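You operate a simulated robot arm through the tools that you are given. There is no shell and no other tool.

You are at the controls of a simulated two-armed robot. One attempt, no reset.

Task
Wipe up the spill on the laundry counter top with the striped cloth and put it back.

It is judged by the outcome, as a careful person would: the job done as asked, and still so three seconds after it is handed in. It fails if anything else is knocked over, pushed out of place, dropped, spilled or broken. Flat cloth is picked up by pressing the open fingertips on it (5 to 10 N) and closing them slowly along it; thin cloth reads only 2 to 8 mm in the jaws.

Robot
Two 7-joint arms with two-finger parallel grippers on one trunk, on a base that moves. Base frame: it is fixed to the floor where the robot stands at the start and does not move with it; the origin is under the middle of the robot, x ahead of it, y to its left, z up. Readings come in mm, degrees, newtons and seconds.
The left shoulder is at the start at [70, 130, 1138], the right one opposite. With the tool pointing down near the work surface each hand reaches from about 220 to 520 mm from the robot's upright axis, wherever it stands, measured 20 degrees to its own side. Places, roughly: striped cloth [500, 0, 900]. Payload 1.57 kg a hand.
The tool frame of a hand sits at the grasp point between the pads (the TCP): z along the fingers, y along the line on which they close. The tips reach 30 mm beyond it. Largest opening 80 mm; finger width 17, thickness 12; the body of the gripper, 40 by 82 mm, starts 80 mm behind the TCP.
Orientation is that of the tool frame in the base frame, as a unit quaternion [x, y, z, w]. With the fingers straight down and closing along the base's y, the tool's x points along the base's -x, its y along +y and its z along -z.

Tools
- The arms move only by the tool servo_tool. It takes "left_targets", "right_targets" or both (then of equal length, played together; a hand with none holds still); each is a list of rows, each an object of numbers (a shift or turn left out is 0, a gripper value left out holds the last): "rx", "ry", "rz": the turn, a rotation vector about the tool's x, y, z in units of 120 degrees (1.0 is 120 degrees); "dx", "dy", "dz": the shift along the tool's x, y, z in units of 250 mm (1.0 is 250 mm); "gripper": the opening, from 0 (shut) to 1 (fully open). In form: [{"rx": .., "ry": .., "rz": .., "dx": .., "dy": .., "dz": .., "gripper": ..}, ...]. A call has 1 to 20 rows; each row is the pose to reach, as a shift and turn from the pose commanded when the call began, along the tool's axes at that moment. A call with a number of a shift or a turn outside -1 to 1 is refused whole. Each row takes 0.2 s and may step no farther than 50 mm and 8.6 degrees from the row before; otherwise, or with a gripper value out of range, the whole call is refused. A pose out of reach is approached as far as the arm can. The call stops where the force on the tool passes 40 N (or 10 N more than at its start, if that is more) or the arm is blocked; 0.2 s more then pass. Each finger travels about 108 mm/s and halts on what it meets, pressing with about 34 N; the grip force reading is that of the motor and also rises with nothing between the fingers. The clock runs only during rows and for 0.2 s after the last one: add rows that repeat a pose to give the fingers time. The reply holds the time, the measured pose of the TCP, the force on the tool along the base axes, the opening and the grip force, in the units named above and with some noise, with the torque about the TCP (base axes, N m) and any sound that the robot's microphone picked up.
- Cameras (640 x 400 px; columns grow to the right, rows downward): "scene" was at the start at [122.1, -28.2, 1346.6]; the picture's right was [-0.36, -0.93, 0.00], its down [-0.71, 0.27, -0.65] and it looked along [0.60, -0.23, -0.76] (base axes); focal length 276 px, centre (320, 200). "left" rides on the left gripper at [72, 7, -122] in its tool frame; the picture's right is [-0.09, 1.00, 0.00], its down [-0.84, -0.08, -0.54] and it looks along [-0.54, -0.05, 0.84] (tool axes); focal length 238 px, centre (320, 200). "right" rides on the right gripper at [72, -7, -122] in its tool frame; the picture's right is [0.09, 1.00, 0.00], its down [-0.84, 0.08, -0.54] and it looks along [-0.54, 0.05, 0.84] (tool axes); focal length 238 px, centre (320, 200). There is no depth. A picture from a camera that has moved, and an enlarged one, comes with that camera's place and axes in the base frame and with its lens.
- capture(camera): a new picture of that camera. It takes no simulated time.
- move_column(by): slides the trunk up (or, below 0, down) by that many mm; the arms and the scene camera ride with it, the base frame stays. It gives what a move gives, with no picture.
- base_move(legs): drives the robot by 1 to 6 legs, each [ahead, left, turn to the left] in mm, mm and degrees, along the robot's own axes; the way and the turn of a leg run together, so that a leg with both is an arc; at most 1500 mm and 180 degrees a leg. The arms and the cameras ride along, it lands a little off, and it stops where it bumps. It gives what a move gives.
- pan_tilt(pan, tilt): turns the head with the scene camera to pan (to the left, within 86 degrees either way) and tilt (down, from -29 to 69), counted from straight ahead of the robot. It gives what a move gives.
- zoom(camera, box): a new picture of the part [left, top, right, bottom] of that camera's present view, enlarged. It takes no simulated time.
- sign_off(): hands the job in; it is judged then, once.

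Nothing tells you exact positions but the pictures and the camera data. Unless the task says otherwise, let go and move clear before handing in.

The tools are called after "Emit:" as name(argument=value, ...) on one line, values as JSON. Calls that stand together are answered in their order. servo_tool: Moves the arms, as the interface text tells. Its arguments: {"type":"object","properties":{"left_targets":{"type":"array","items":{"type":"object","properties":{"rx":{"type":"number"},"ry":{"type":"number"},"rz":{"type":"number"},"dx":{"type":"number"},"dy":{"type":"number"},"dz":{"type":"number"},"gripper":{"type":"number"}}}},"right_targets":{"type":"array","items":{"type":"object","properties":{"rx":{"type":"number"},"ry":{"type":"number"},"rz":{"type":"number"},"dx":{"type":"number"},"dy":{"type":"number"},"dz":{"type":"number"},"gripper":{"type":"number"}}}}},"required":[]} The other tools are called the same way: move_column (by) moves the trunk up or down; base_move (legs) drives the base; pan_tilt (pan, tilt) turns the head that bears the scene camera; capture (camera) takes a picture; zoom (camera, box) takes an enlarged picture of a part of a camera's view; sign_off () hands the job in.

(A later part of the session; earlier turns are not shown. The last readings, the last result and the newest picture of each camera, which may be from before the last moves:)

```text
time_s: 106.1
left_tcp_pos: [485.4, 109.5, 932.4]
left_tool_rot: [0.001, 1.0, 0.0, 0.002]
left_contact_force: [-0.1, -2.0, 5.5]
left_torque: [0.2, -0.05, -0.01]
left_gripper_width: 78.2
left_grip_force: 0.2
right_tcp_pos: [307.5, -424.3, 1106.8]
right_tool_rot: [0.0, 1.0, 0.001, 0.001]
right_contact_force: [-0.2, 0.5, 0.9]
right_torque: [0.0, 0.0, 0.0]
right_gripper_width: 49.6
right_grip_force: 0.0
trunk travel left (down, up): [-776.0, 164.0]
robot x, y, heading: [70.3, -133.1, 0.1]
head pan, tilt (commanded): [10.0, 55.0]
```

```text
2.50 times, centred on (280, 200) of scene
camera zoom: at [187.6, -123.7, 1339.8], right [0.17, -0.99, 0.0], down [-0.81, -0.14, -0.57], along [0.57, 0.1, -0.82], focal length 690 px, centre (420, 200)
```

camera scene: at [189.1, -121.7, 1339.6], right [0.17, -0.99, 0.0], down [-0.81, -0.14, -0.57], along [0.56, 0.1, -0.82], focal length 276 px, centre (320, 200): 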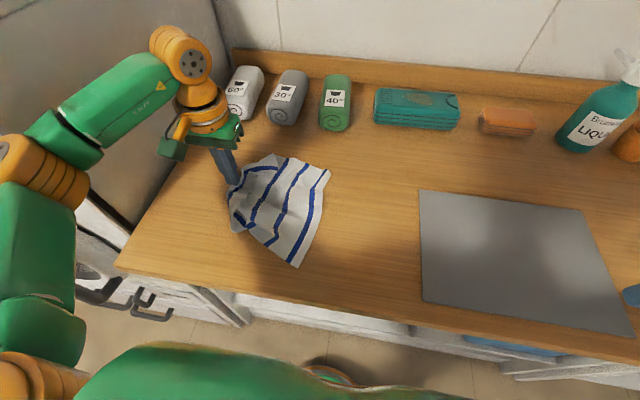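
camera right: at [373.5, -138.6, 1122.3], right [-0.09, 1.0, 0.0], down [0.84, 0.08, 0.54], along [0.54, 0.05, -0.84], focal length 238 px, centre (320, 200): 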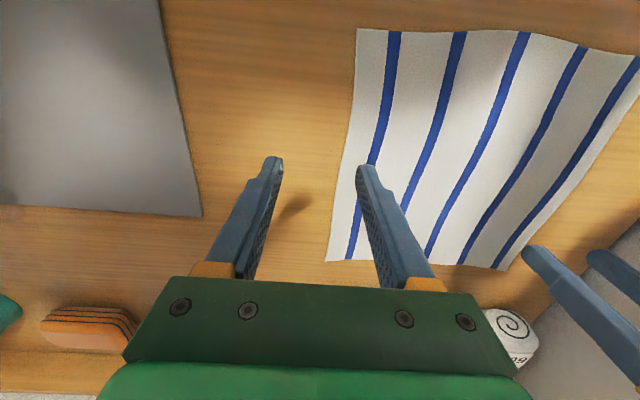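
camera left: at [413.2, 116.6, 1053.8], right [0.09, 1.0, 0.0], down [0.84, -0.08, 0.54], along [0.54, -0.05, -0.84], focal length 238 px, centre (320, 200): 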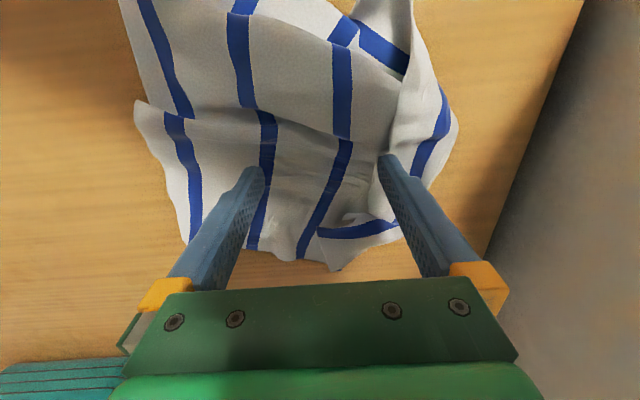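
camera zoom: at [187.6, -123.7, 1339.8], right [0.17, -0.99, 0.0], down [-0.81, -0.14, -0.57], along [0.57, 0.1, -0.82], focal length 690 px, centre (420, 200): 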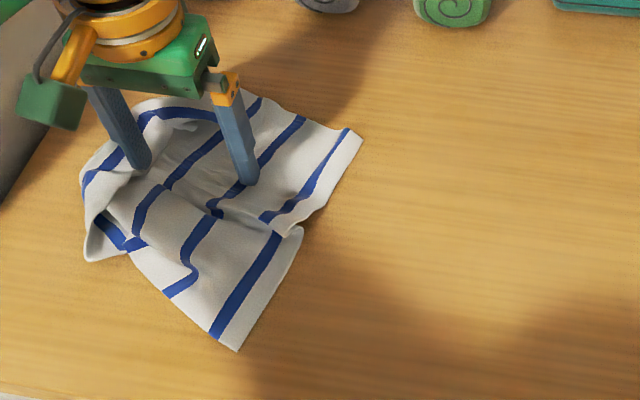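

The whole cloth slid left with the spread, so the far fingers just carried it. I'll lift clear and look closely at how the left side is actually folded before doing more.

Emit:
servo_tool(left_targets=[{"dz": -0.06}, {"dz": -0.2}, {"dz": -0.38}, {"dz": -0.46, "dx": 0.08, "dy": -0.1}, {"dz": -0.46, "dx": 0.2, "dy": -0.2}, {"dz": -0.46, "dx": 0.3, "dy": -0.3}, {"dz": -0.46, "dx": 0.32, "dy": -0.42}, {"dz": -0.46, "dx": 0.32, "dy": -0.42}])

Emit:
zoom(camera="left", box=[260, 0, 580, 200])

Emit:
zoom(camera="scene", box=[200, 140, 350, 270])

```text
time_s: 107.9
left_tcp_pos: [406.5, 5.1, 1047.5]
left_tool_rot: [0.001, 1.0, -0.001, 0.001]
left_contact_force: [0.4, -0.2, 0.5]
left_torque: [0.01, 0.02, -0.01]
left_gripper_width: 79.9
left_grip_force: 0.1
right_tcp_pos: [308.7, -422.1, 1107.5]
right_tool_rot: [0.0, 1.0, 0.001, -0.001]
right_contact_force: [-0.3, 0.2, -0.4]
right_torque: [0.01, 0.0, 0.01]
right_gripper_width: 49.8
right_grip_force: 0.1
trunk travel left (down, up): [-776.0, 164.0]
robot x, y, heading: [69.2, -134.7, -0.1]
head pan, tilt (commanded): [10.0, 55.0]
```

```text
2.00 times, centred on (420, 100) of left
camera zoom: at [334.4, 12.6, 1169.5], right [0.09, 1.0, 0.0], down [0.84, -0.08, 0.54], along [0.54, -0.05, -0.84], focal length 477 px, centre (120, 400)
```

zoom: 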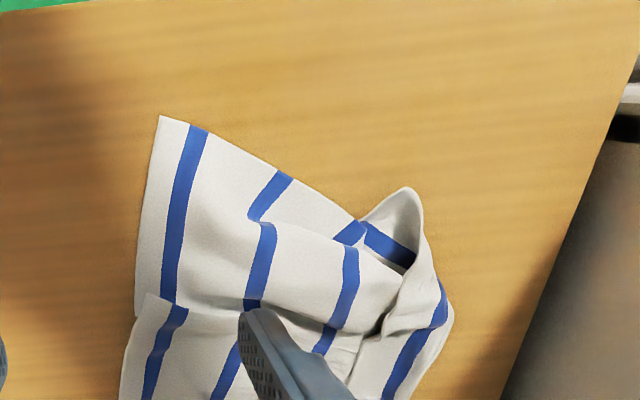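

```text
3.08 times, centred on (275, 205) of scene
camera zoom: at [188.9, -121.3, 1339.6], right [0.17, -0.99, 0.0], down [-0.81, -0.14, -0.57], along [0.56, 0.1, -0.82], focal length 849 px, centre (458, 185)
```

zoom: 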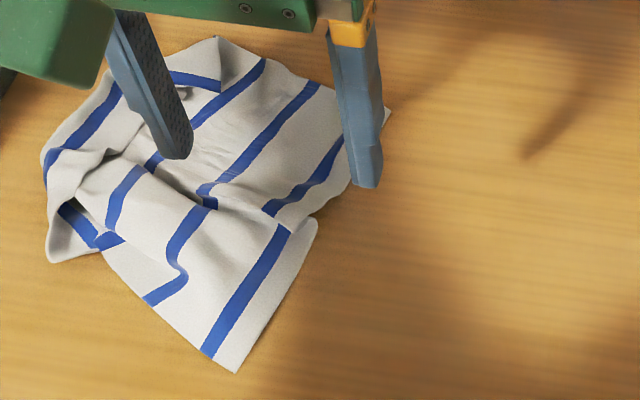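

I'll move the hand right out of the scene camera's line of sight to see the whole cloth.

Emit:
servo_tool(left_targets=[{"dy": -0.15}, {"dy": -0.3}, {"dy": -0.45}, {"dy": -0.55, "dx": 0.1}, {"dy": -0.55, "dx": 0.2}, {"dy": -0.55, "dx": 0.2}])

Emit:
zoom(camera="scene", box=[200, 140, 340, 260])

Emit:
zoom(camera="scene", box=[205, 150, 275, 235])

```text
time_s: 109.3
left_tcp_pos: [354.5, -131.8, 1046.5]
left_tool_rot: [0.001, 1.0, 0.0, 0.001]
left_contact_force: [-0.4, 0.7, 0.1]
left_torque: [0.0, 0.0, 0.0]
left_gripper_width: 79.9
left_grip_force: 0.1
right_tcp_pos: [308.8, -422.6, 1106.3]
right_tool_rot: [0.0, 1.0, 0.0, 0.001]
right_contact_force: [-0.1, 0.3, 0.6]
right_torque: [0.03, -0.02, 0.01]
right_gripper_width: 49.8
right_grip_force: 0.0
trunk travel left (down, up): [-776.0, 164.0]
robot x, y, heading: [69.1, -136.8, -0.4]
head pan, tilt (commanded): [10.0, 55.0]
```

```text
3.33 times, centred on (270, 200) of scene
camera zoom: at [189.5, -121.6, 1339.5], right [0.17, -0.99, 0.0], down [-0.81, -0.14, -0.57], along [0.56, 0.1, -0.82], focal length 919 px, centre (487, 200)
```

zoom: 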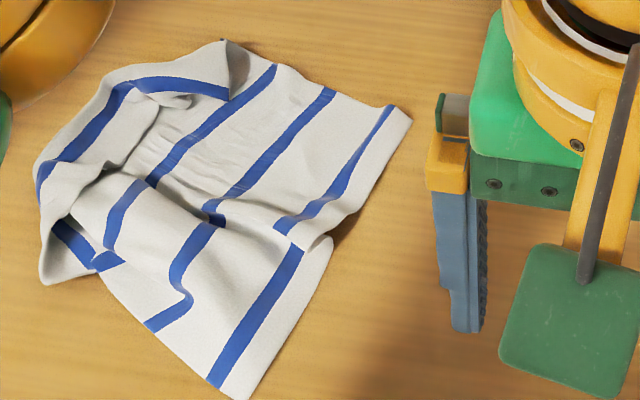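

```text
4.71 times, centred on (240, 192) of scene
camera zoom: at [189.5, -121.6, 1339.5], right [0.17, -0.99, 0.0], down [-0.81, -0.14, -0.57], along [0.56, 0.1, -0.82], focal length 1298 px, centre (696, 235)
```

zoom: 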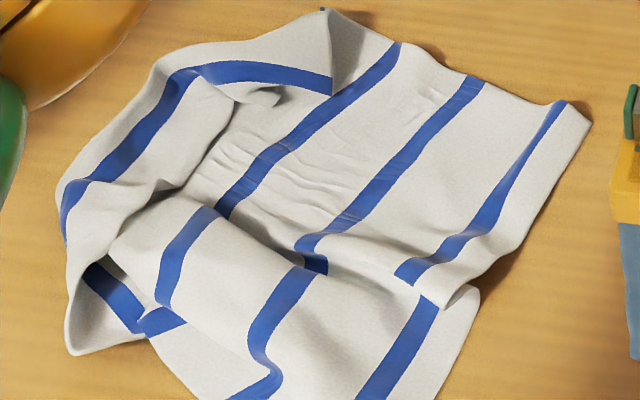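

Now the structure is clear: stripes 3–5 lie nearly flat, while stripe 1's band on the left is folded over stripe 2. The cloth also needs to go ~60 mm right, so I'll press near its right edge and pull right, letting the left band unfold behind it.

Emit:
servo_tool(left_targets=[{"dx": -0.1, "dy": 0.1, "gripper": 0}, {"dx": -0.2, "dy": 0.2, "dz": 0.02, "gripper": 0}, {"dx": -0.3, "dy": 0.3, "dz": 0.06, "gripper": 0}, {"dx": -0.4, "dy": 0.4, "dz": 0.12, "gripper": 0}, {"dx": -0.5, "dy": 0.5, "dz": 0.2, "gripper": 0}, {"dx": -0.6, "dy": 0.58, "dz": 0.28, "gripper": 0}, {"dx": -0.642, "dy": 0.608, "dz": 0.36, "gripper": 0}, {"dx": -0.642, "dy": 0.608, "dz": 0.42, "gripper": 0}, {"dx": -0.642, "dy": 0.608, "dz": 0.448, "gripper": 0}, {"dx": -0.642, "dy": 0.608, "dz": 0.448, "gripper": 0}])

Emit:
capture(camera="left")

```text
time_s: 111.5
left_tcp_pos: [516.8, 19.5, 935.6]
left_tool_rot: [0.001, 1.0, -0.002, 0.001]
left_contact_force: [-0.3, 0.5, 0.6]
left_torque: [0.01, -0.04, 0.01]
left_gripper_width: 0.0
left_grip_force: 21.4
right_tcp_pos: [309.0, -421.8, 1105.9]
right_tool_rot: [0.0, 1.0, 0.0, 0.0]
right_contact_force: [-0.3, -0.2, 0.3]
right_torque: [-0.02, 0.02, -0.02]
right_gripper_width: 49.8
right_grip_force: 0.1
trunk travel left (down, up): [-776.0, 164.0]
robot x, y, heading: [68.1, -131.8, -0.1]
head pan, tilt (commanded): [10.0, 55.0]
```

```text
taken
camera left: at [444.2, 26.9, 1057.9], right [0.09, 1.0, 0.0], down [0.84, -0.08, 0.54], along [0.54, -0.05, -0.84], focal length 238 px, centre (320, 200)
```

left: 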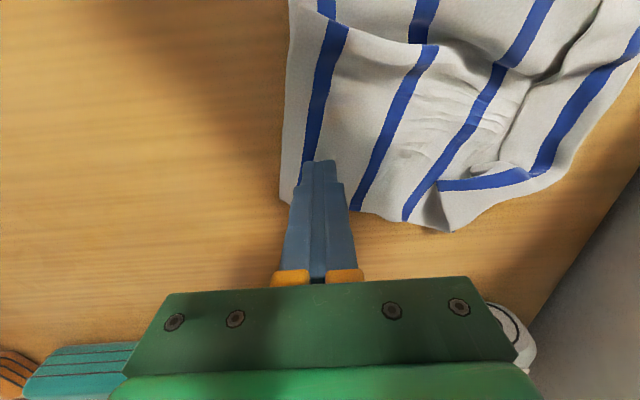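

Emit:
servo_tool(left_targets=[{"dz": 0.008}, {"dz": 0.013}, {"dz": 0.013}])

```text
time_s: 112.3
left_tcp_pos: [518.3, 19.9, 932.3]
left_tool_rot: [0.0, 1.0, -0.001, 0.001]
left_contact_force: [0.0, -0.2, -0.4]
left_torque: [0.01, 0.01, 0.01]
left_gripper_width: 0.1
left_grip_force: 21.1
right_tcp_pos: [307.8, -423.1, 1106.4]
right_tool_rot: [0.0, 1.0, 0.0, 0.0]
right_contact_force: [0.2, 0.4, -0.2]
right_torque: [-0.04, 0.02, -0.01]
right_gripper_width: 49.6
right_grip_force: 0.0
trunk travel left (down, up): [-776.0, 164.0]
robot x, y, heading: [69.4, -131.7, 0.1]
head pan, tilt (commanded): [10.0, 55.0]
```

Emit:
servo_tool(left_targets=[{"dz": 0.003}, {"dz": 0.005}, {"dz": 0.005, "dy": -0.03}, {"dz": 0.005, "dy": -0.07}, {"dz": 0.005, "dy": -0.11}, {"dz": 0.005, "dy": -0.15}, {"dz": 0.005, "dy": -0.19}, {"dz": 0.005, "dy": -0.23}, {"dz": 0.005, "dy": -0.27}, {"dz": 0.005, "dy": -0.27}])

Emit:
capture(camera="left")

Emit:
zoom(camera="scene", box=[200, 140, 360, 270])

```text
time_s: 114.5
left_tcp_pos: [515.8, -49.2, 931.0]
left_tool_rot: [0.001, 1.0, -0.001, 0.001]
left_contact_force: [-1.0, 1.1, 5.5]
left_torque: [0.01, 0.06, 0.01]
left_gripper_width: 0.0
left_grip_force: 21.6
right_tcp_pos: [306.3, -421.8, 1107.5]
right_tool_rot: [0.0, 1.0, 0.0, 0.002]
right_contact_force: [0.5, -0.4, -0.1]
right_torque: [-0.02, -0.05, -0.01]
right_gripper_width: 49.6
right_grip_force: 0.0
trunk travel left (down, up): [-776.0, 164.0]
robot x, y, heading: [69.9, -133.0, -0.2]
head pan, tilt (commanded): [10.0, 55.0]
```

```text
taken
camera left: at [442.8, -40.8, 1053.0], right [0.09, 1.0, 0.0], down [0.84, -0.08, 0.54], along [0.54, -0.05, -0.84], focal length 238 px, centre (320, 200)
```

left: 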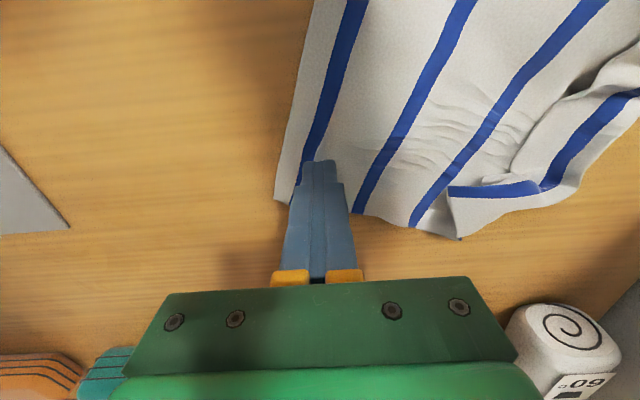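

```text
3.08 times, centred on (280, 205) of scene
camera zoom: at [187.6, -121.4, 1339.7], right [0.17, -0.99, 0.0], down [-0.81, -0.14, -0.57], along [0.57, 0.1, -0.82], focal length 849 px, centre (443, 185)
```

zoom: 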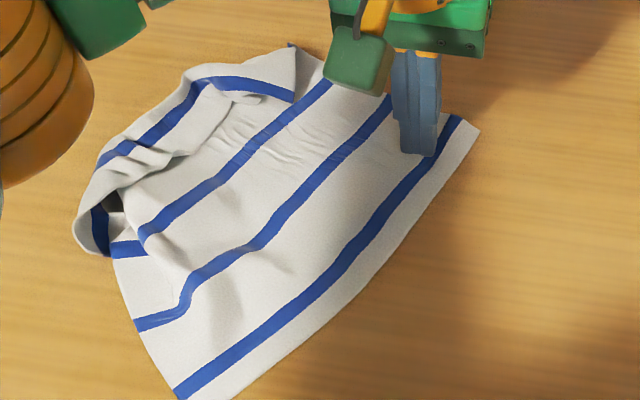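

Excellent — the middle pleat is nearly gone. The cloth is now turned a bit, with its near-right corner lagging, so I'll lift, go to [385, 20] on the near part, and set down there.

Emit:
servo_tool(left_targets=[{"dz": -0.08}, {"dz": -0.16, "dx": 0.08, "dy": 0.04}, {"dz": -0.16, "dx": 0.2, "dy": 0.11}, {"dz": -0.16, "dx": 0.32, "dy": 0.18}, {"dz": -0.16, "dx": 0.44, "dy": 0.24}, {"dz": -0.14, "dx": 0.524, "dy": 0.284}, {"dz": -0.08, "dx": 0.524, "dy": 0.284}, {"dz": -0.03, "dx": 0.524, "dy": 0.284}, {"dz": -0.01, "dx": 0.524, "dy": 0.284}, {"dz": -0.004, "dx": 0.524, "dy": 0.284}, {"dz": -0.004, "dx": 0.524, "dy": 0.284}])

Emit:
capture(camera="left")

```text
time_s: 116.9
left_tcp_pos: [386.6, 23.5, 931.3]
left_tool_rot: [0.001, 1.0, -0.001, 0.001]
left_contact_force: [0.3, 0.6, 2.9]
left_torque: [0.04, -0.02, -0.02]
left_gripper_width: 0.0
left_grip_force: 21.2
right_tcp_pos: [308.5, -421.0, 1107.1]
right_tool_rot: [0.001, 1.0, 0.001, 0.001]
right_contact_force: [0.1, -0.5, 0.8]
right_torque: [0.0, -0.01, 0.0]
right_gripper_width: 49.7
right_grip_force: 0.0
trunk travel left (down, up): [-776.0, 164.0]
robot x, y, heading: [67.8, -135.7, -0.1]
head pan, tilt (commanded): [10.0, 55.0]
```

```text
taken
camera left: at [313.5, 29.5, 1053.1], right [0.09, 1.0, 0.0], down [0.84, -0.08, 0.54], along [0.54, -0.05, -0.84], focal length 238 px, centre (320, 200)
```

left: 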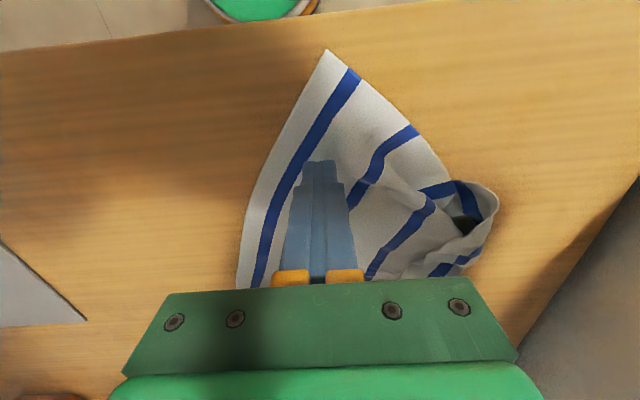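

Emit:
servo_tool(left_targets=[{"dz": 0.0015}, {"dz": 0.0015, "dy": -0.03}, {"dz": 0.0015, "dy": -0.07}, {"dz": 0.0015, "dy": -0.11}, {"dz": 0.0015, "dy": -0.15}, {"dz": 0.0015, "dy": -0.19}, {"dz": 0.0015, "dy": -0.23}, {"dz": 0.0015, "dy": -0.27}, {"dz": 0.0015, "dy": -0.31}, {"dz": 0.0015, "dy": -0.35}, {"dz": 0.0015, "dy": -0.35}])

Emit:
capture(camera="left")

Emit:
zoom(camera="scene", box=[200, 140, 360, 290])

```text
time_s: 119.3
left_tcp_pos: [384.6, -65.7, 931.3]
left_tool_rot: [0.001, 1.0, -0.002, 0.001]
left_contact_force: [-0.6, 0.3, -0.4]
left_torque: [-0.02, -0.02, 0.0]
left_gripper_width: 0.1
left_grip_force: 21.5
right_tcp_pos: [307.6, -422.5, 1105.9]
right_tool_rot: [0.0, 1.0, 0.0, 0.001]
right_contact_force: [0.6, -0.3, -0.2]
right_torque: [-0.02, -0.04, 0.02]
right_gripper_width: 49.6
right_grip_force: 0.0
trunk travel left (down, up): [-776.0, 164.0]
robot x, y, heading: [65.6, -136.0, -0.2]
head pan, tilt (commanded): [10.0, 55.0]
```

```text
taken
camera left: at [312.4, -58.2, 1053.9], right [0.09, 1.0, 0.0], down [0.84, -0.08, 0.54], along [0.54, -0.05, -0.84], focal length 238 px, centre (320, 200)
```

left: 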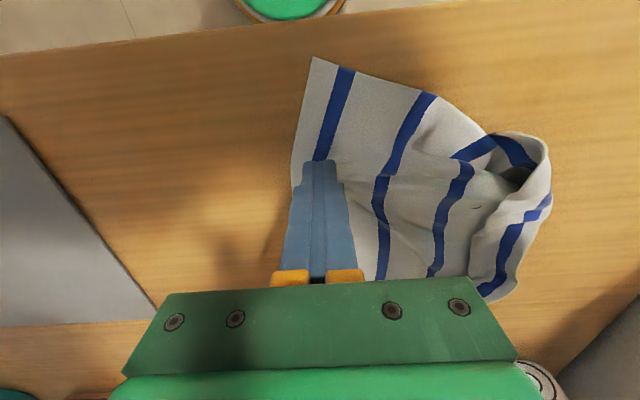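

```text
2.67 times, centred on (280, 215) of scene
camera zoom: at [189.2, -121.6, 1339.6], right [0.17, -0.99, 0.0], down [-0.81, -0.14, -0.57], along [0.56, 0.1, -0.82], focal length 736 px, centre (427, 160)
```

zoom: 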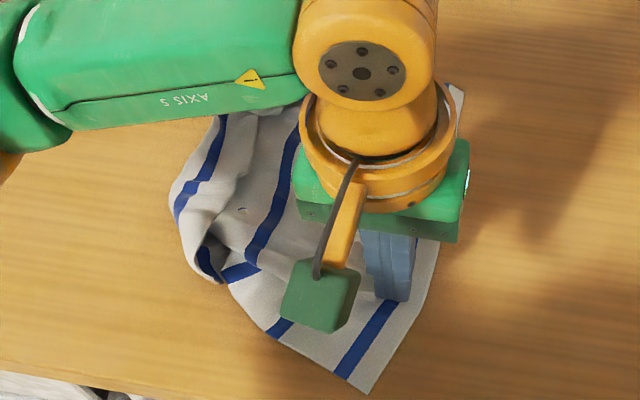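

The near part followed nicely. I'll lift away to the right for a clear look at the whole cloth.

Emit:
servo_tool(left_targets=[{"dz": -0.1}, {"dz": -0.25}, {"dz": -0.4, "dy": -0.05}, {"dz": -0.46, "dy": -0.2}, {"dz": -0.46, "dy": -0.36}, {"dz": -0.46, "dy": -0.44}, {"dz": -0.46, "dy": -0.44}])

Emit:
zoom(camera="scene", box=[200, 140, 380, 290])

Emit:
zoom(camera="scene", box=[220, 170, 300, 250])

```text
time_s: 120.9
left_tcp_pos: [383.4, -176.5, 1045.2]
left_tool_rot: [0.001, 1.0, 0.0, 0.002]
left_contact_force: [0.3, -0.2, -0.6]
left_torque: [-0.01, -0.01, 0.0]
left_gripper_width: 0.0
left_grip_force: 21.0
right_tcp_pos: [308.5, -422.4, 1106.7]
right_tool_rot: [-0.001, 1.0, 0.0, 0.0]
right_contact_force: [0.3, 0.4, 0.0]
right_torque: [-0.02, -0.01, 0.0]
right_gripper_width: 49.6
right_grip_force: 0.2
trunk travel left (down, up): [-776.0, 164.0]
robot x, y, heading: [67.7, -134.8, -0.5]
head pan, tilt (commanded): [10.0, 55.0]
```

```text
2.67 times, centred on (290, 215) of scene
camera zoom: at [189.1, -121.3, 1339.6], right [0.17, -0.99, 0.0], down [-0.81, -0.14, -0.57], along [0.56, 0.1, -0.82], focal length 736 px, centre (400, 160)
```

zoom: 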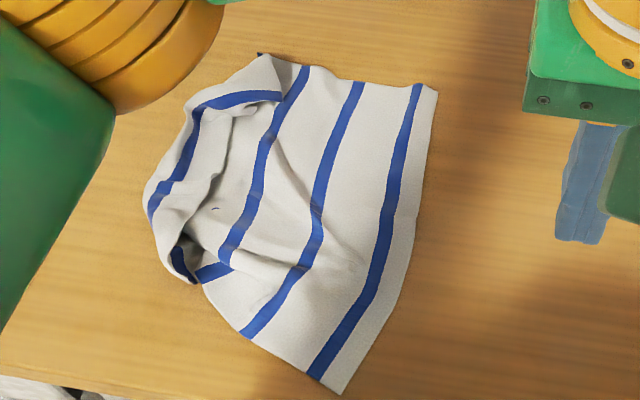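

```text
5.00 times, centred on (260, 210) of scene
camera zoom: at [189.1, -121.3, 1339.6], right [0.17, -0.99, 0.0], down [-0.81, -0.14, -0.57], along [0.56, 0.1, -0.82], focal length 1379 px, centre (620, 150)
```

zoom: 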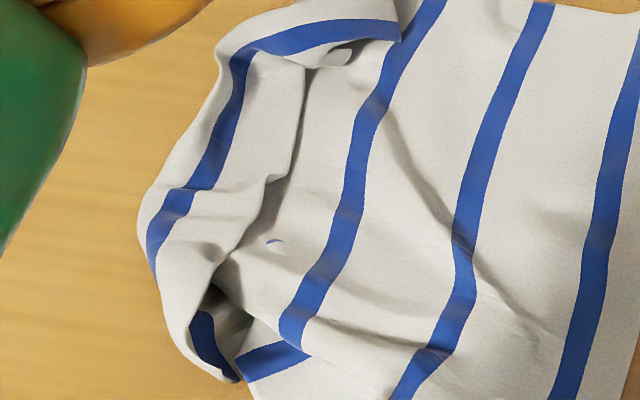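

Now it's clear: the right part lies flat, and the left band (stripe 1) is Z-folded over, with a raised fold ridge running along x at about y = 60. I'll open the fingers to 50 mm and straddle that ridge to pull it left.

Emit:
servo_tool(left_targets=[{"dx": -0.03, "dy": 0.15, "gripper": 0.62}, {"dx": -0.07, "dy": 0.3, "gripper": 0.62}, {"dx": -0.11, "dy": 0.45, "gripper": 0.62}, {"dx": -0.15, "dy": 0.6, "dz": 0.05, "gripper": 0.62}, {"dx": -0.19, "dy": 0.75, "dz": 0.12, "gripper": 0.62}, {"dx": -0.23, "dy": 0.88, "dz": 0.2, "gripper": 0.62}, {"dx": -0.246, "dy": 0.938, "dz": 0.28, "gripper": 0.62}, {"dx": -0.246, "dy": 0.938, "dz": 0.34, "gripper": 0.62}, {"dx": -0.246, "dy": 0.938, "dz": 0.34, "gripper": 0.62}])

Emit:
capture(camera="left")

Emit:
zoom(camera="scene", box=[200, 140, 340, 270])

```text
time_s: 122.9
left_tcp_pos: [449.0, 60.6, 959.3]
left_tool_rot: [0.001, 1.0, -0.001, 0.001]
left_contact_force: [0.5, 0.9, 0.1]
left_torque: [-0.02, 0.03, -0.02]
left_gripper_width: 49.4
left_grip_force: 0.1
right_tcp_pos: [308.4, -422.2, 1105.9]
right_tool_rot: [0.0, 1.0, 0.0, 0.0]
right_contact_force: [0.0, 0.7, 1.1]
right_torque: [-0.03, -0.01, 0.0]
right_gripper_width: 49.7
right_grip_force: 0.1
trunk travel left (down, up): [-776.0, 164.0]
robot x, y, heading: [62.6, -131.4, -0.2]
head pan, tilt (commanded): [10.0, 55.0]
```

```text
taken
camera left: at [375.5, 68.1, 1081.9], right [0.09, 1.0, 0.0], down [0.84, -0.08, 0.54], along [0.54, -0.05, -0.84], focal length 238 px, centre (320, 200)
```

left: 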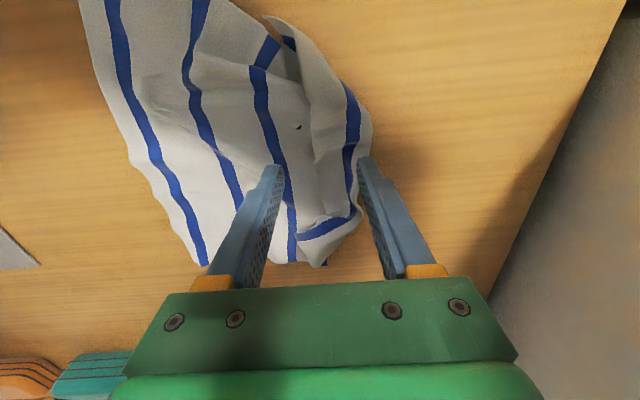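

```text
3.08 times, centred on (270, 205) of scene
camera zoom: at [188.9, -121.7, 1339.6], right [0.17, -0.99, 0.0], down [-0.81, -0.14, -0.57], along [0.56, 0.1, -0.82], focal length 849 px, centre (474, 185)
```

zoom: 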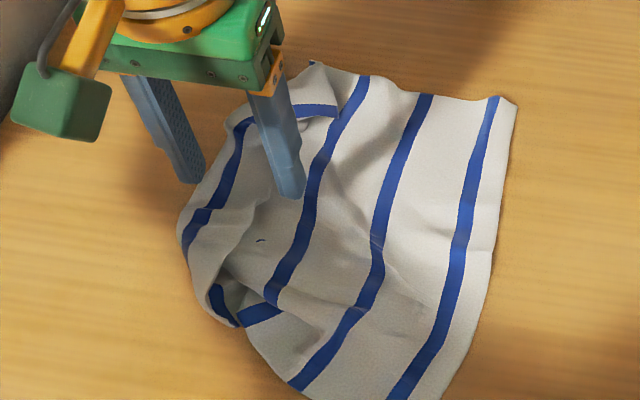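

The open fingers straddle the ridge well. I'll lower so the tips are just above the bottom layer and then close to catch only the raised ridge.

Emit:
servo_tool(left_targets=[{"dz": 0.04, "gripper": 0.62}, {"dz": 0.07, "gripper": 0.62}, {"dz": 0.092, "gripper": 0.62}, {"dz": 0.092, "gripper": 0.62}])

Emit:
servo_tool(left_targets=[{"gripper": 0.55}, {"gripper": 0.48}, {"gripper": 0.41}, {"gripper": 0.34}, {"gripper": 0.27}, {"gripper": 0.2}, {"gripper": 0.13}, {"gripper": 0.06}, {"gripper": 0.0}, {"gripper": 0.0}, {"gripper": 0.0}])

Emit:
capture(camera="left")

Emit:
zoom(camera="scene", box=[200, 140, 340, 270])

```text
time_s: 123.9
left_tcp_pos: [448.3, 60.9, 937.8]
left_tool_rot: [0.001, 1.0, -0.001, 0.001]
left_contact_force: [0.0, 0.7, 0.0]
left_torque: [-0.01, 0.0, -0.01]
left_gripper_width: 49.7
left_grip_force: 0.0
right_tcp_pos: [308.1, -422.5, 1107.2]
right_tool_rot: [0.0, 1.0, 0.0, 0.0]
right_contact_force: [-0.4, -0.3, -0.3]
right_torque: [0.0, 0.01, -0.02]
right_gripper_width: 49.6
right_grip_force: 0.2
trunk travel left (down, up): [-776.0, 164.0]
robot x, y, heading: [67.9, -136.7, -0.4]
head pan, tilt (commanded): [10.0, 55.0]
```

```text
time_s: 126.3
left_tcp_pos: [447.4, 60.7, 938.0]
left_tool_rot: [0.0, 1.0, 0.0, 0.001]
left_contact_force: [-0.4, 0.6, 2.8]
left_torque: [0.03, -0.01, -0.02]
left_gripper_width: 2.8
left_grip_force: 23.8
right_tcp_pos: [309.5, -422.7, 1106.1]
right_tool_rot: [0.0, 1.0, 0.0, 0.0]
right_contact_force: [0.6, 0.3, -0.5]
right_torque: [-0.03, -0.01, -0.01]
right_gripper_width: 49.4
right_grip_force: 0.2
trunk travel left (down, up): [-776.0, 164.0]
robot x, y, heading: [66.1, -135.9, -0.2]
head pan, tilt (commanded): [10.0, 55.0]
```

```text
taken
camera left: at [375.0, 67.9, 1060.1], right [0.09, 1.0, 0.0], down [0.84, -0.08, 0.54], along [0.54, -0.05, -0.84], focal length 238 px, centre (320, 200)
```

left: 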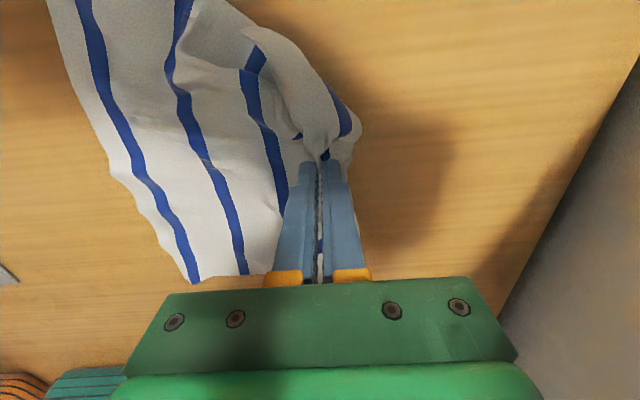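

```text
3.08 times, centred on (270, 205) of scene
camera zoom: at [188.5, -121.8, 1339.7], right [0.17, -0.99, 0.0], down [-0.81, -0.14, -0.57], along [0.57, 0.1, -0.82], focal length 849 px, centre (474, 185)
```

zoom: 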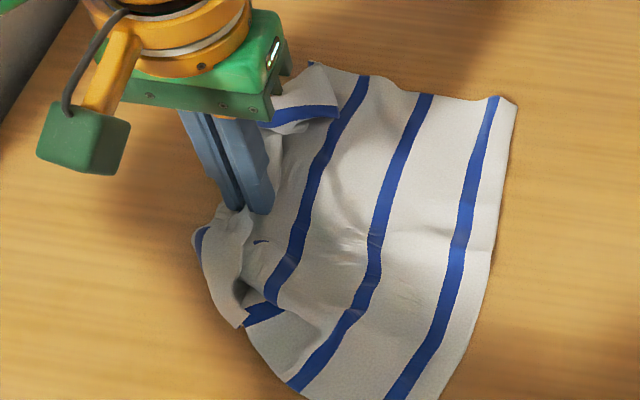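

I have the ridge (2.8 mm) and the flat part didn't move. I'll lift 12 mm and draw it left by about 75 mm to unfold the band.

Emit:
servo_tool(left_targets=[{"dz": -0.03, "gripper": 0}, {"dz": -0.05, "gripper": 0}, {"dz": -0.05, "dy": 0.05, "gripper": 0}, {"dz": -0.05, "dy": 0.1, "gripper": 0}, {"dz": -0.05, "dy": 0.15, "gripper": 0}, {"dz": -0.05, "dy": 0.2, "gripper": 0}, {"dz": -0.05, "dy": 0.25, "gripper": 0}, {"dz": -0.05, "dy": 0.3, "gripper": 0}, {"dz": -0.05, "dy": 0.3, "gripper": 0}])

Emit:
capture(camera="left")

Emit:
zoom(camera="scene", box=[180, 140, 340, 280])

```text
time_s: 128.3
left_tcp_pos: [447.4, 133.3, 950.6]
left_tool_rot: [0.001, 1.0, -0.001, 0.001]
left_contact_force: [1.0, -0.7, -0.4]
left_torque: [-0.01, 0.03, -0.02]
left_gripper_width: 2.6
left_grip_force: 24.2
right_tcp_pos: [308.3, -422.7, 1105.7]
right_tool_rot: [0.0, 1.0, 0.0, 0.0]
right_contact_force: [0.4, 0.2, -0.9]
right_torque: [0.0, -0.03, 0.0]
right_gripper_width: 49.7
right_grip_force: 0.2
trunk travel left (down, up): [-776.0, 164.0]
robot x, y, heading: [67.2, -133.8, 0.0]
head pan, tilt (commanded): [10.0, 55.0]
```

```text
taken
camera left: at [374.7, 141.8, 1071.5], right [0.09, 1.0, 0.0], down [0.84, -0.08, 0.54], along [0.54, -0.05, -0.84], focal length 238 px, centre (320, 200)
```

left: 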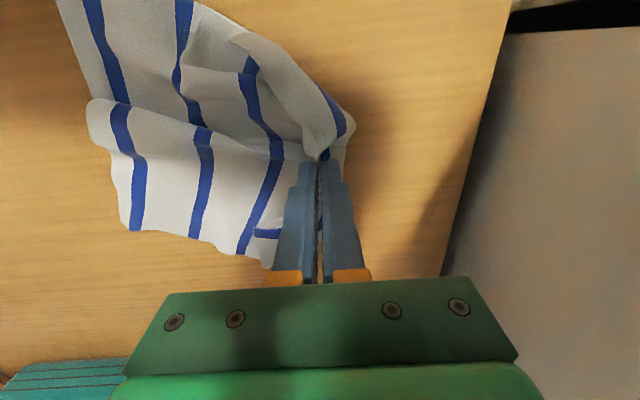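

```text
2.86 times, centred on (260, 210) of scene
camera zoom: at [189.1, -121.9, 1339.6], right [0.17, -0.99, 0.0], down [-0.81, -0.14, -0.57], along [0.56, 0.1, -0.82], focal length 788 px, centre (491, 171)
```

zoom: 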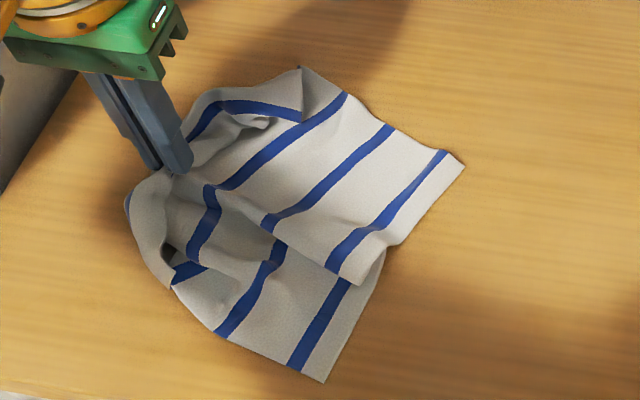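

The grip had also caught the layer underneath, so everything moved. Looking again, the left strip is simply folded over once onto the cloth (its true edge faces right). I'll set this down, release, and then re-grip only that top strip.

Emit:
servo_tool(left_targets=[{"dz": 0.02, "dy": -0.08, "gripper": 0}, {"dz": 0.03, "dy": -0.16, "gripper": 0}, {"dz": 0.05, "dy": -0.2, "gripper": 0.0}, {"dz": 0.05, "dy": -0.2, "gripper": 0.1}, {"dz": 0.05, "dy": -0.2, "gripper": 0.25}, {"dz": 0.04, "dy": -0.2, "gripper": 0.4}, {"dz": 0.0, "dy": -0.2, "gripper": 0.5}, {"dz": -0.1, "dy": -0.2, "gripper": 0.5}, {"dz": -0.25, "dy": -0.2, "gripper": 0.5}, {"dz": -0.4, "dy": -0.2, "gripper": 0.5}, {"dz": -0.4, "dy": -0.35, "gripper": 0.5}, {"dz": -0.4, "dy": -0.5, "gripper": 0.5}, {"dz": -0.4, "dy": -0.65, "gripper": 0.5}, {"dz": -0.4, "dy": -0.8, "gripper": 0.5}, {"dz": -0.4, "dy": -0.95, "gripper": 0.5}, {"dz": -0.4, "dy": -0.95, "gripper": 0.5}])

Emit:
zoom(camera="scene", box=[190, 140, 350, 280])

Emit:
zoom(camera="scene", box=[210, 150, 290, 240])

```text
time_s: 131.7
left_tcp_pos: [445.5, -103.0, 1050.2]
left_tool_rot: [0.001, 1.0, -0.001, 0.001]
left_contact_force: [-1.0, -0.1, 0.4]
left_torque: [0.03, -0.01, 0.02]
left_gripper_width: 40.0
left_grip_force: 0.0
right_tcp_pos: [308.2, -422.0, 1106.6]
right_tool_rot: [0.001, 1.0, 0.0, 0.001]
right_contact_force: [0.5, 0.2, -1.5]
right_torque: [-0.05, 0.0, 0.02]
right_gripper_width: 49.3
right_grip_force: 0.0
trunk travel left (down, up): [-776.0, 164.0]
robot x, y, heading: [64.2, -135.7, -0.1]
head pan, tilt (commanded): [10.0, 55.0]
```

```text
2.86 times, centred on (270, 210) of scene
camera zoom: at [189.0, -121.0, 1339.6], right [0.17, -0.99, 0.0], down [-0.81, -0.14, -0.57], along [0.56, 0.1, -0.82], focal length 788 px, centre (463, 171)
```

zoom: 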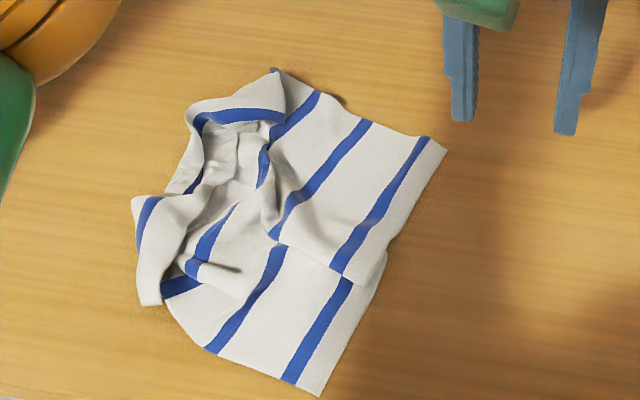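

```text
4.44 times, centred on (250, 195) of scene
camera zoom: at [189.0, -121.0, 1339.6], right [0.17, -0.99, 0.0], down [-0.81, -0.14, -0.57], along [0.56, 0.1, -0.82], focal length 1226 px, centre (631, 222)
```

zoom: 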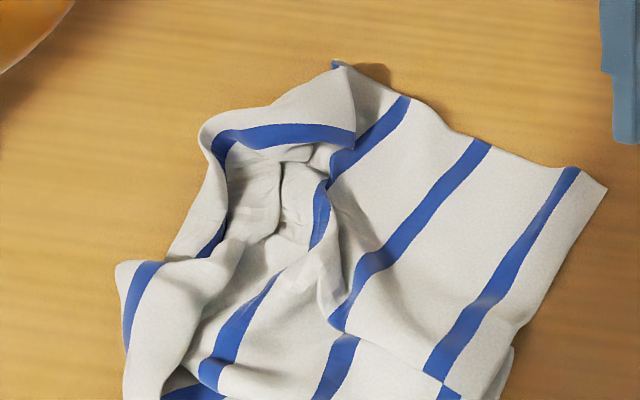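

The cloth is released. The left strip's true edge is visible lying on top near [480, 86]. I'll turn the gripper 90° so both fingertips can sit on that strip alone, and approach it.

Emit:
servo_tool(left_targets=[{"dx": -0.01, "dy": 0.067, "rz": -0.0625, "gripper": 0.5}, {"dx": -0.021, "dy": 0.134, "rz": -0.125, "gripper": 0.5}, {"dx": -0.032, "dy": 0.2, "rz": -0.1875, "gripper": 0.5}, {"dx": -0.042, "dy": 0.268, "rz": -0.25, "gripper": 0.5}, {"dx": -0.053, "dy": 0.335, "rz": -0.3125, "gripper": 0.5}, {"dx": -0.063, "dy": 0.4, "rz": -0.375, "gripper": 0.5}, {"dx": -0.074, "dy": 0.47, "rz": -0.4375, "gripper": 0.5}, {"dx": -0.084, "dy": 0.536, "rz": -0.5, "gripper": 0.5}, {"dx": -0.095, "dy": 0.6, "rz": -0.5625, "dz": 0.05, "gripper": 0.5}, {"dx": -0.105, "dy": 0.67, "rz": -0.625, "dz": 0.12, "gripper": 0.5}, {"dx": -0.116, "dy": 0.737, "rz": -0.6875, "dz": 0.2, "gripper": 0.5}, {"dx": -0.126, "dy": 0.804, "rz": -0.75, "dz": 0.3, "gripper": 0.5}, {"dx": -0.126, "dy": 0.804, "rz": -0.75, "dz": 0.32, "gripper": 0.5}])

Emit:
capture(camera="left")

Emit:
zoom(camera="scene", box=[180, 120, 340, 260])

```text
time_s: 134.5
left_tcp_pos: [477.5, 99.7, 970.4]
left_tool_rot: [-0.706, 0.708, -0.001, 0.001]
left_contact_force: [0.5, -0.2, -0.1]
left_torque: [-0.04, 0.01, 0.0]
left_gripper_width: 39.8
left_grip_force: 0.1
right_tcp_pos: [309.1, -422.7, 1106.3]
right_tool_rot: [0.001, 1.0, 0.0, 0.0]
right_contact_force: [0.0, 0.2, -0.3]
right_torque: [0.0, 0.01, 0.02]
right_gripper_width: 49.5
right_grip_force: 0.1
trunk travel left (down, up): [-776.0, 164.0]
robot x, y, heading: [69.7, -131.6, -0.3]
head pan, tilt (commanded): [10.0, 55.0]
```

```text
taken
camera left: at [471.1, 28.0, 1092.4], right [-1.0, 0.09, 0.0], down [0.08, 0.84, 0.54], along [0.05, 0.54, -0.84], focal length 238 px, centre (320, 200)
```

left: 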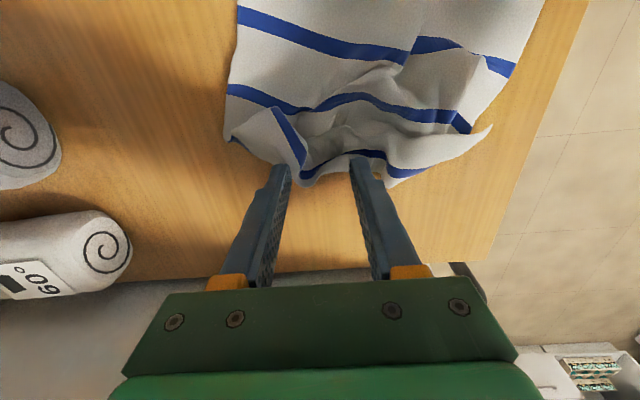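

```text
2.86 times, centred on (260, 190) of scene
camera zoom: at [189.1, -121.9, 1339.6], right [0.17, -0.99, 0.0], down [-0.81, -0.14, -0.57], along [0.56, 0.1, -0.82], focal length 788 px, centre (491, 229)
```

zoom: 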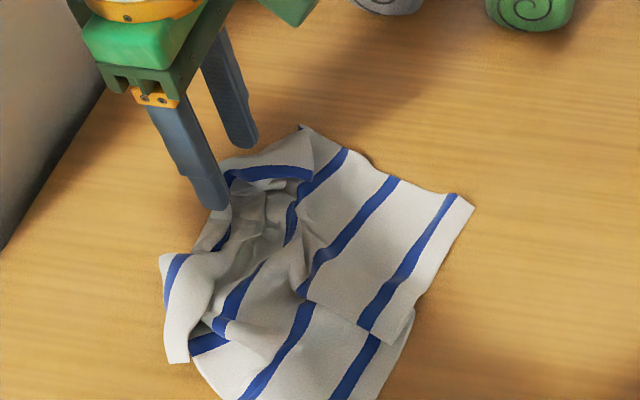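

Emit:
zoom(camera="left", box=[210, 60, 510, 200])

Emit:
zoom(camera="scene", box=[215, 155, 275, 225])

```text
2.13 times, centred on (360, 130) of left
camera zoom: at [471.1, 28.0, 1092.4], right [-1.0, 0.09, 0.0], down [0.08, 0.84, 0.54], along [0.05, 0.54, -0.84], focal length 508 px, centre (235, 349)
```

zoom: 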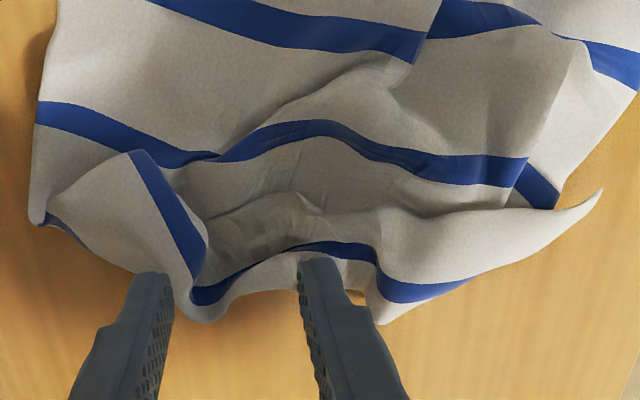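

```text
5.71 times, centred on (245, 190) of scene
camera zoom: at [189.1, -121.9, 1339.6], right [0.17, -0.99, 0.0], down [-0.81, -0.14, -0.57], along [0.56, 0.1, -0.82], focal length 1576 px, centre (749, 257)
```

zoom: 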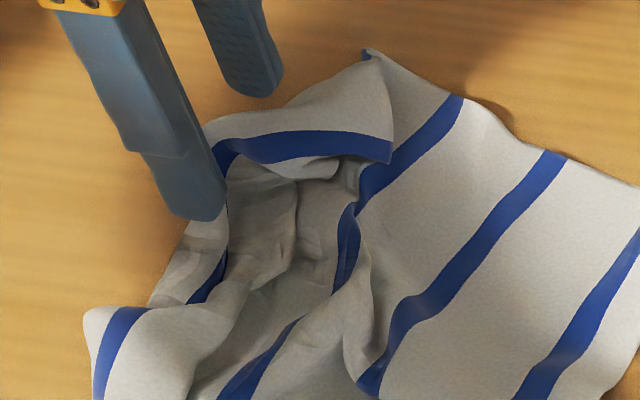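

Looking closely, a bit of the leftmost stripe peeks out under the left boundary: the left strip is actually folded *under*. I'll pinch the left boundary at about [470, 112], lift it so the strip drops open, and lay it back out.

Emit:
servo_tool(left_targets=[{"dx": -0.024, "dy": 0.015, "dz": 0.05, "gripper": 0.62}, {"dx": -0.048, "dy": 0.03, "dz": 0.1, "gripper": 0.62}, {"dx": -0.048, "dy": 0.03, "dz": 0.13, "gripper": 0.62}, {"dx": -0.048, "dy": 0.03, "dz": 0.142, "gripper": 0.62}, {"dx": -0.048, "dy": 0.03, "dz": 0.142, "gripper": 0.62}])

```text
time_s: 135.7
left_tcp_pos: [472.7, 111.9, 935.3]
left_tool_rot: [-0.707, 0.707, -0.002, 0.0]
left_contact_force: [0.7, 0.3, 1.4]
left_torque: [0.02, -0.05, 0.02]
left_gripper_width: 49.7
left_grip_force: 0.2
right_tcp_pos: [307.9, -422.9, 1106.7]
right_tool_rot: [0.0, 1.0, 0.0, 0.001]
right_contact_force: [-0.1, 0.2, 0.7]
right_torque: [-0.01, 0.06, 0.01]
right_gripper_width: 49.8
right_grip_force: 0.1
trunk travel left (down, up): [-776.0, 164.0]
robot x, y, heading: [69.4, -131.4, -0.0]
head pan, tilt (commanded): [10.0, 55.0]
```

Emit:
servo_tool(left_targets=[{"dz": 0.006}, {"dz": 0.008}, {"dz": 0.008}])

Emit:
zoom(camera="left", box=[180, 60, 480, 240])

```text
time_s: 136.5
left_tcp_pos: [471.8, 110.4, 933.6]
left_tool_rot: [-0.706, 0.708, -0.001, 0.0]
left_contact_force: [1.1, -0.1, 5.0]
left_torque: [-0.02, -0.08, 0.02]
left_gripper_width: 50.3
left_grip_force: 0.1
right_tcp_pos: [308.0, -423.3, 1106.3]
right_tool_rot: [0.0, 1.0, 0.0, 0.0]
right_contact_force: [0.7, 0.4, -0.8]
right_torque: [-0.04, 0.0, 0.02]
right_gripper_width: 49.6
right_grip_force: 0.1
trunk travel left (down, up): [-776.0, 164.0]
robot x, y, heading: [67.6, -135.3, 0.1]
head pan, tilt (commanded): [10.0, 55.0]
```

```text
2.13 times, centred on (330, 150) of left
camera zoom: at [464.6, 39.2, 1055.1], right [-1.0, 0.09, 0.0], down [0.08, 0.84, 0.54], along [0.05, 0.54, -0.84], focal length 508 px, centre (299, 307)
```

zoom: 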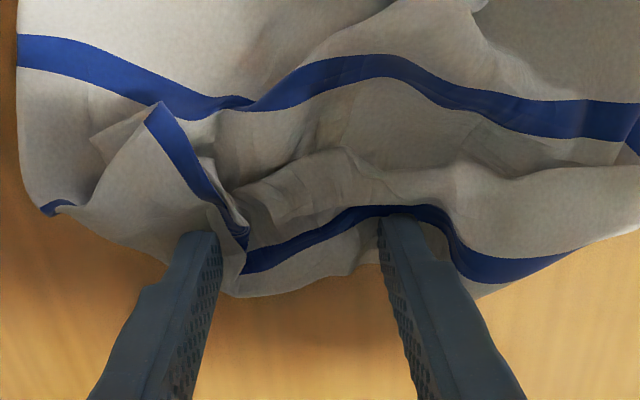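

Both tips press on the left border at 5 N. I'll close slowly to pinch it.

Emit:
servo_tool(left_targets=[{"gripper": 0.56}, {"gripper": 0.5}, {"gripper": 0.44}, {"gripper": 0.38}, {"gripper": 0.32}, {"gripper": 0.26}, {"gripper": 0.2}, {"gripper": 0.14}, {"gripper": 0.08}, {"gripper": 0.03}, {"gripper": 0.0}, {"gripper": 0.0}, {"gripper": 0.0}])

Emit:
servo_tool(left_targets=[{"dz": -0.06, "gripper": 0}, {"dz": -0.15, "gripper": 0}, {"dz": -0.25, "gripper": 0}, {"dz": -0.35, "gripper": 0}, {"dz": -0.45, "gripper": 0}, {"dz": -0.5, "gripper": 0}, {"dz": -0.5, "gripper": 0}])

Emit:
capture(camera="left")

Emit:
zoom(camera="scene", box=[180, 100, 360, 260])

```text
time_s: 139.3
left_tcp_pos: [470.9, 110.7, 933.7]
left_tool_rot: [-0.707, 0.707, -0.001, 0.002]
left_contact_force: [2.9, 1.8, 12.3]
left_torque: [0.01, -0.12, 0.0]
left_gripper_width: 5.5
left_grip_force: 24.9
right_tcp_pos: [307.4, -424.4, 1105.9]
right_tool_rot: [0.0, 1.0, 0.001, 0.001]
right_contact_force: [0.0, 0.6, -0.1]
right_torque: [0.03, -0.03, -0.02]
right_gripper_width: 49.7
right_grip_force: 0.0
trunk travel left (down, up): [-776.0, 164.0]
robot x, y, heading: [68.9, -130.1, -0.1]
head pan, tilt (commanded): [10.0, 55.0]
```

```text
time_s: 140.9
left_tcp_pos: [471.1, 111.1, 1057.0]
left_tool_rot: [-0.707, 0.707, -0.001, 0.001]
left_contact_force: [0.2, -0.1, -0.2]
left_torque: [-0.05, -0.03, -0.02]
left_gripper_width: 5.1
left_grip_force: 25.6
right_tcp_pos: [309.0, -423.1, 1106.0]
right_tool_rot: [0.0, 1.0, 0.0, -0.001]
right_contact_force: [0.0, -0.4, 0.1]
right_torque: [-0.02, -0.01, 0.01]
right_gripper_width: 49.4
right_grip_force: 0.0
trunk travel left (down, up): [-776.0, 164.0]
robot x, y, heading: [67.3, -136.7, -0.1]
head pan, tilt (commanded): [10.0, 55.0]
```

```text
taken
camera left: at [464.2, 39.5, 1179.6], right [-1.0, 0.09, 0.0], down [0.08, 0.84, 0.54], along [0.05, 0.54, -0.84], focal length 238 px, centre (320, 200)
```

left: 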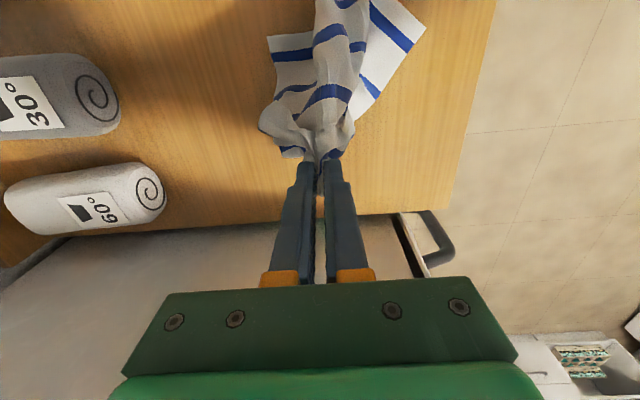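

```text
2.50 times, centred on (270, 180) of scene
camera zoom: at [189.3, -121.5, 1339.6], right [0.17, -0.99, 0.0], down [-0.81, -0.14, -0.57], along [0.56, 0.1, -0.82], focal length 690 px, centre (445, 250)
```

zoom: 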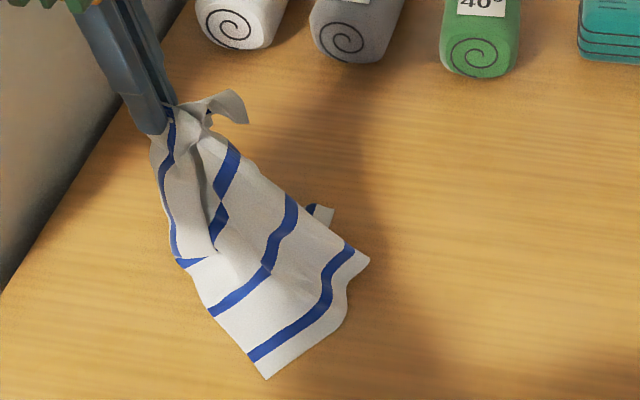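

Emit:
zoom(camera="left", box=[230, 0, 450, 180])

Emit:
zoom(camera="scene", box=[205, 120, 290, 200])

```text
2.22 times, centred on (340, 90) of left
camera zoom: at [464.2, 39.5, 1179.6], right [-1.0, 0.09, 0.0], down [0.08, 0.84, 0.54], along [0.05, 0.54, -0.84], focal length 530 px, centre (276, 444)
```

zoom: 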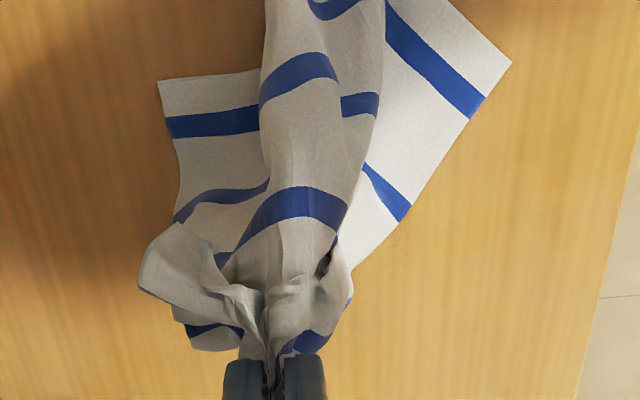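

```text
5.00 times, centred on (248, 160) of scene
camera zoom: at [189.3, -121.5, 1339.6], right [0.17, -0.99, 0.0], down [-0.81, -0.14, -0.57], along [0.56, 0.1, -0.82], focal length 1379 px, centre (682, 400)
```

zoom: 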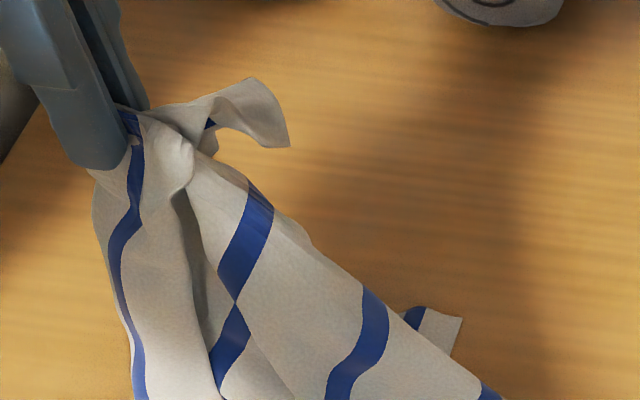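

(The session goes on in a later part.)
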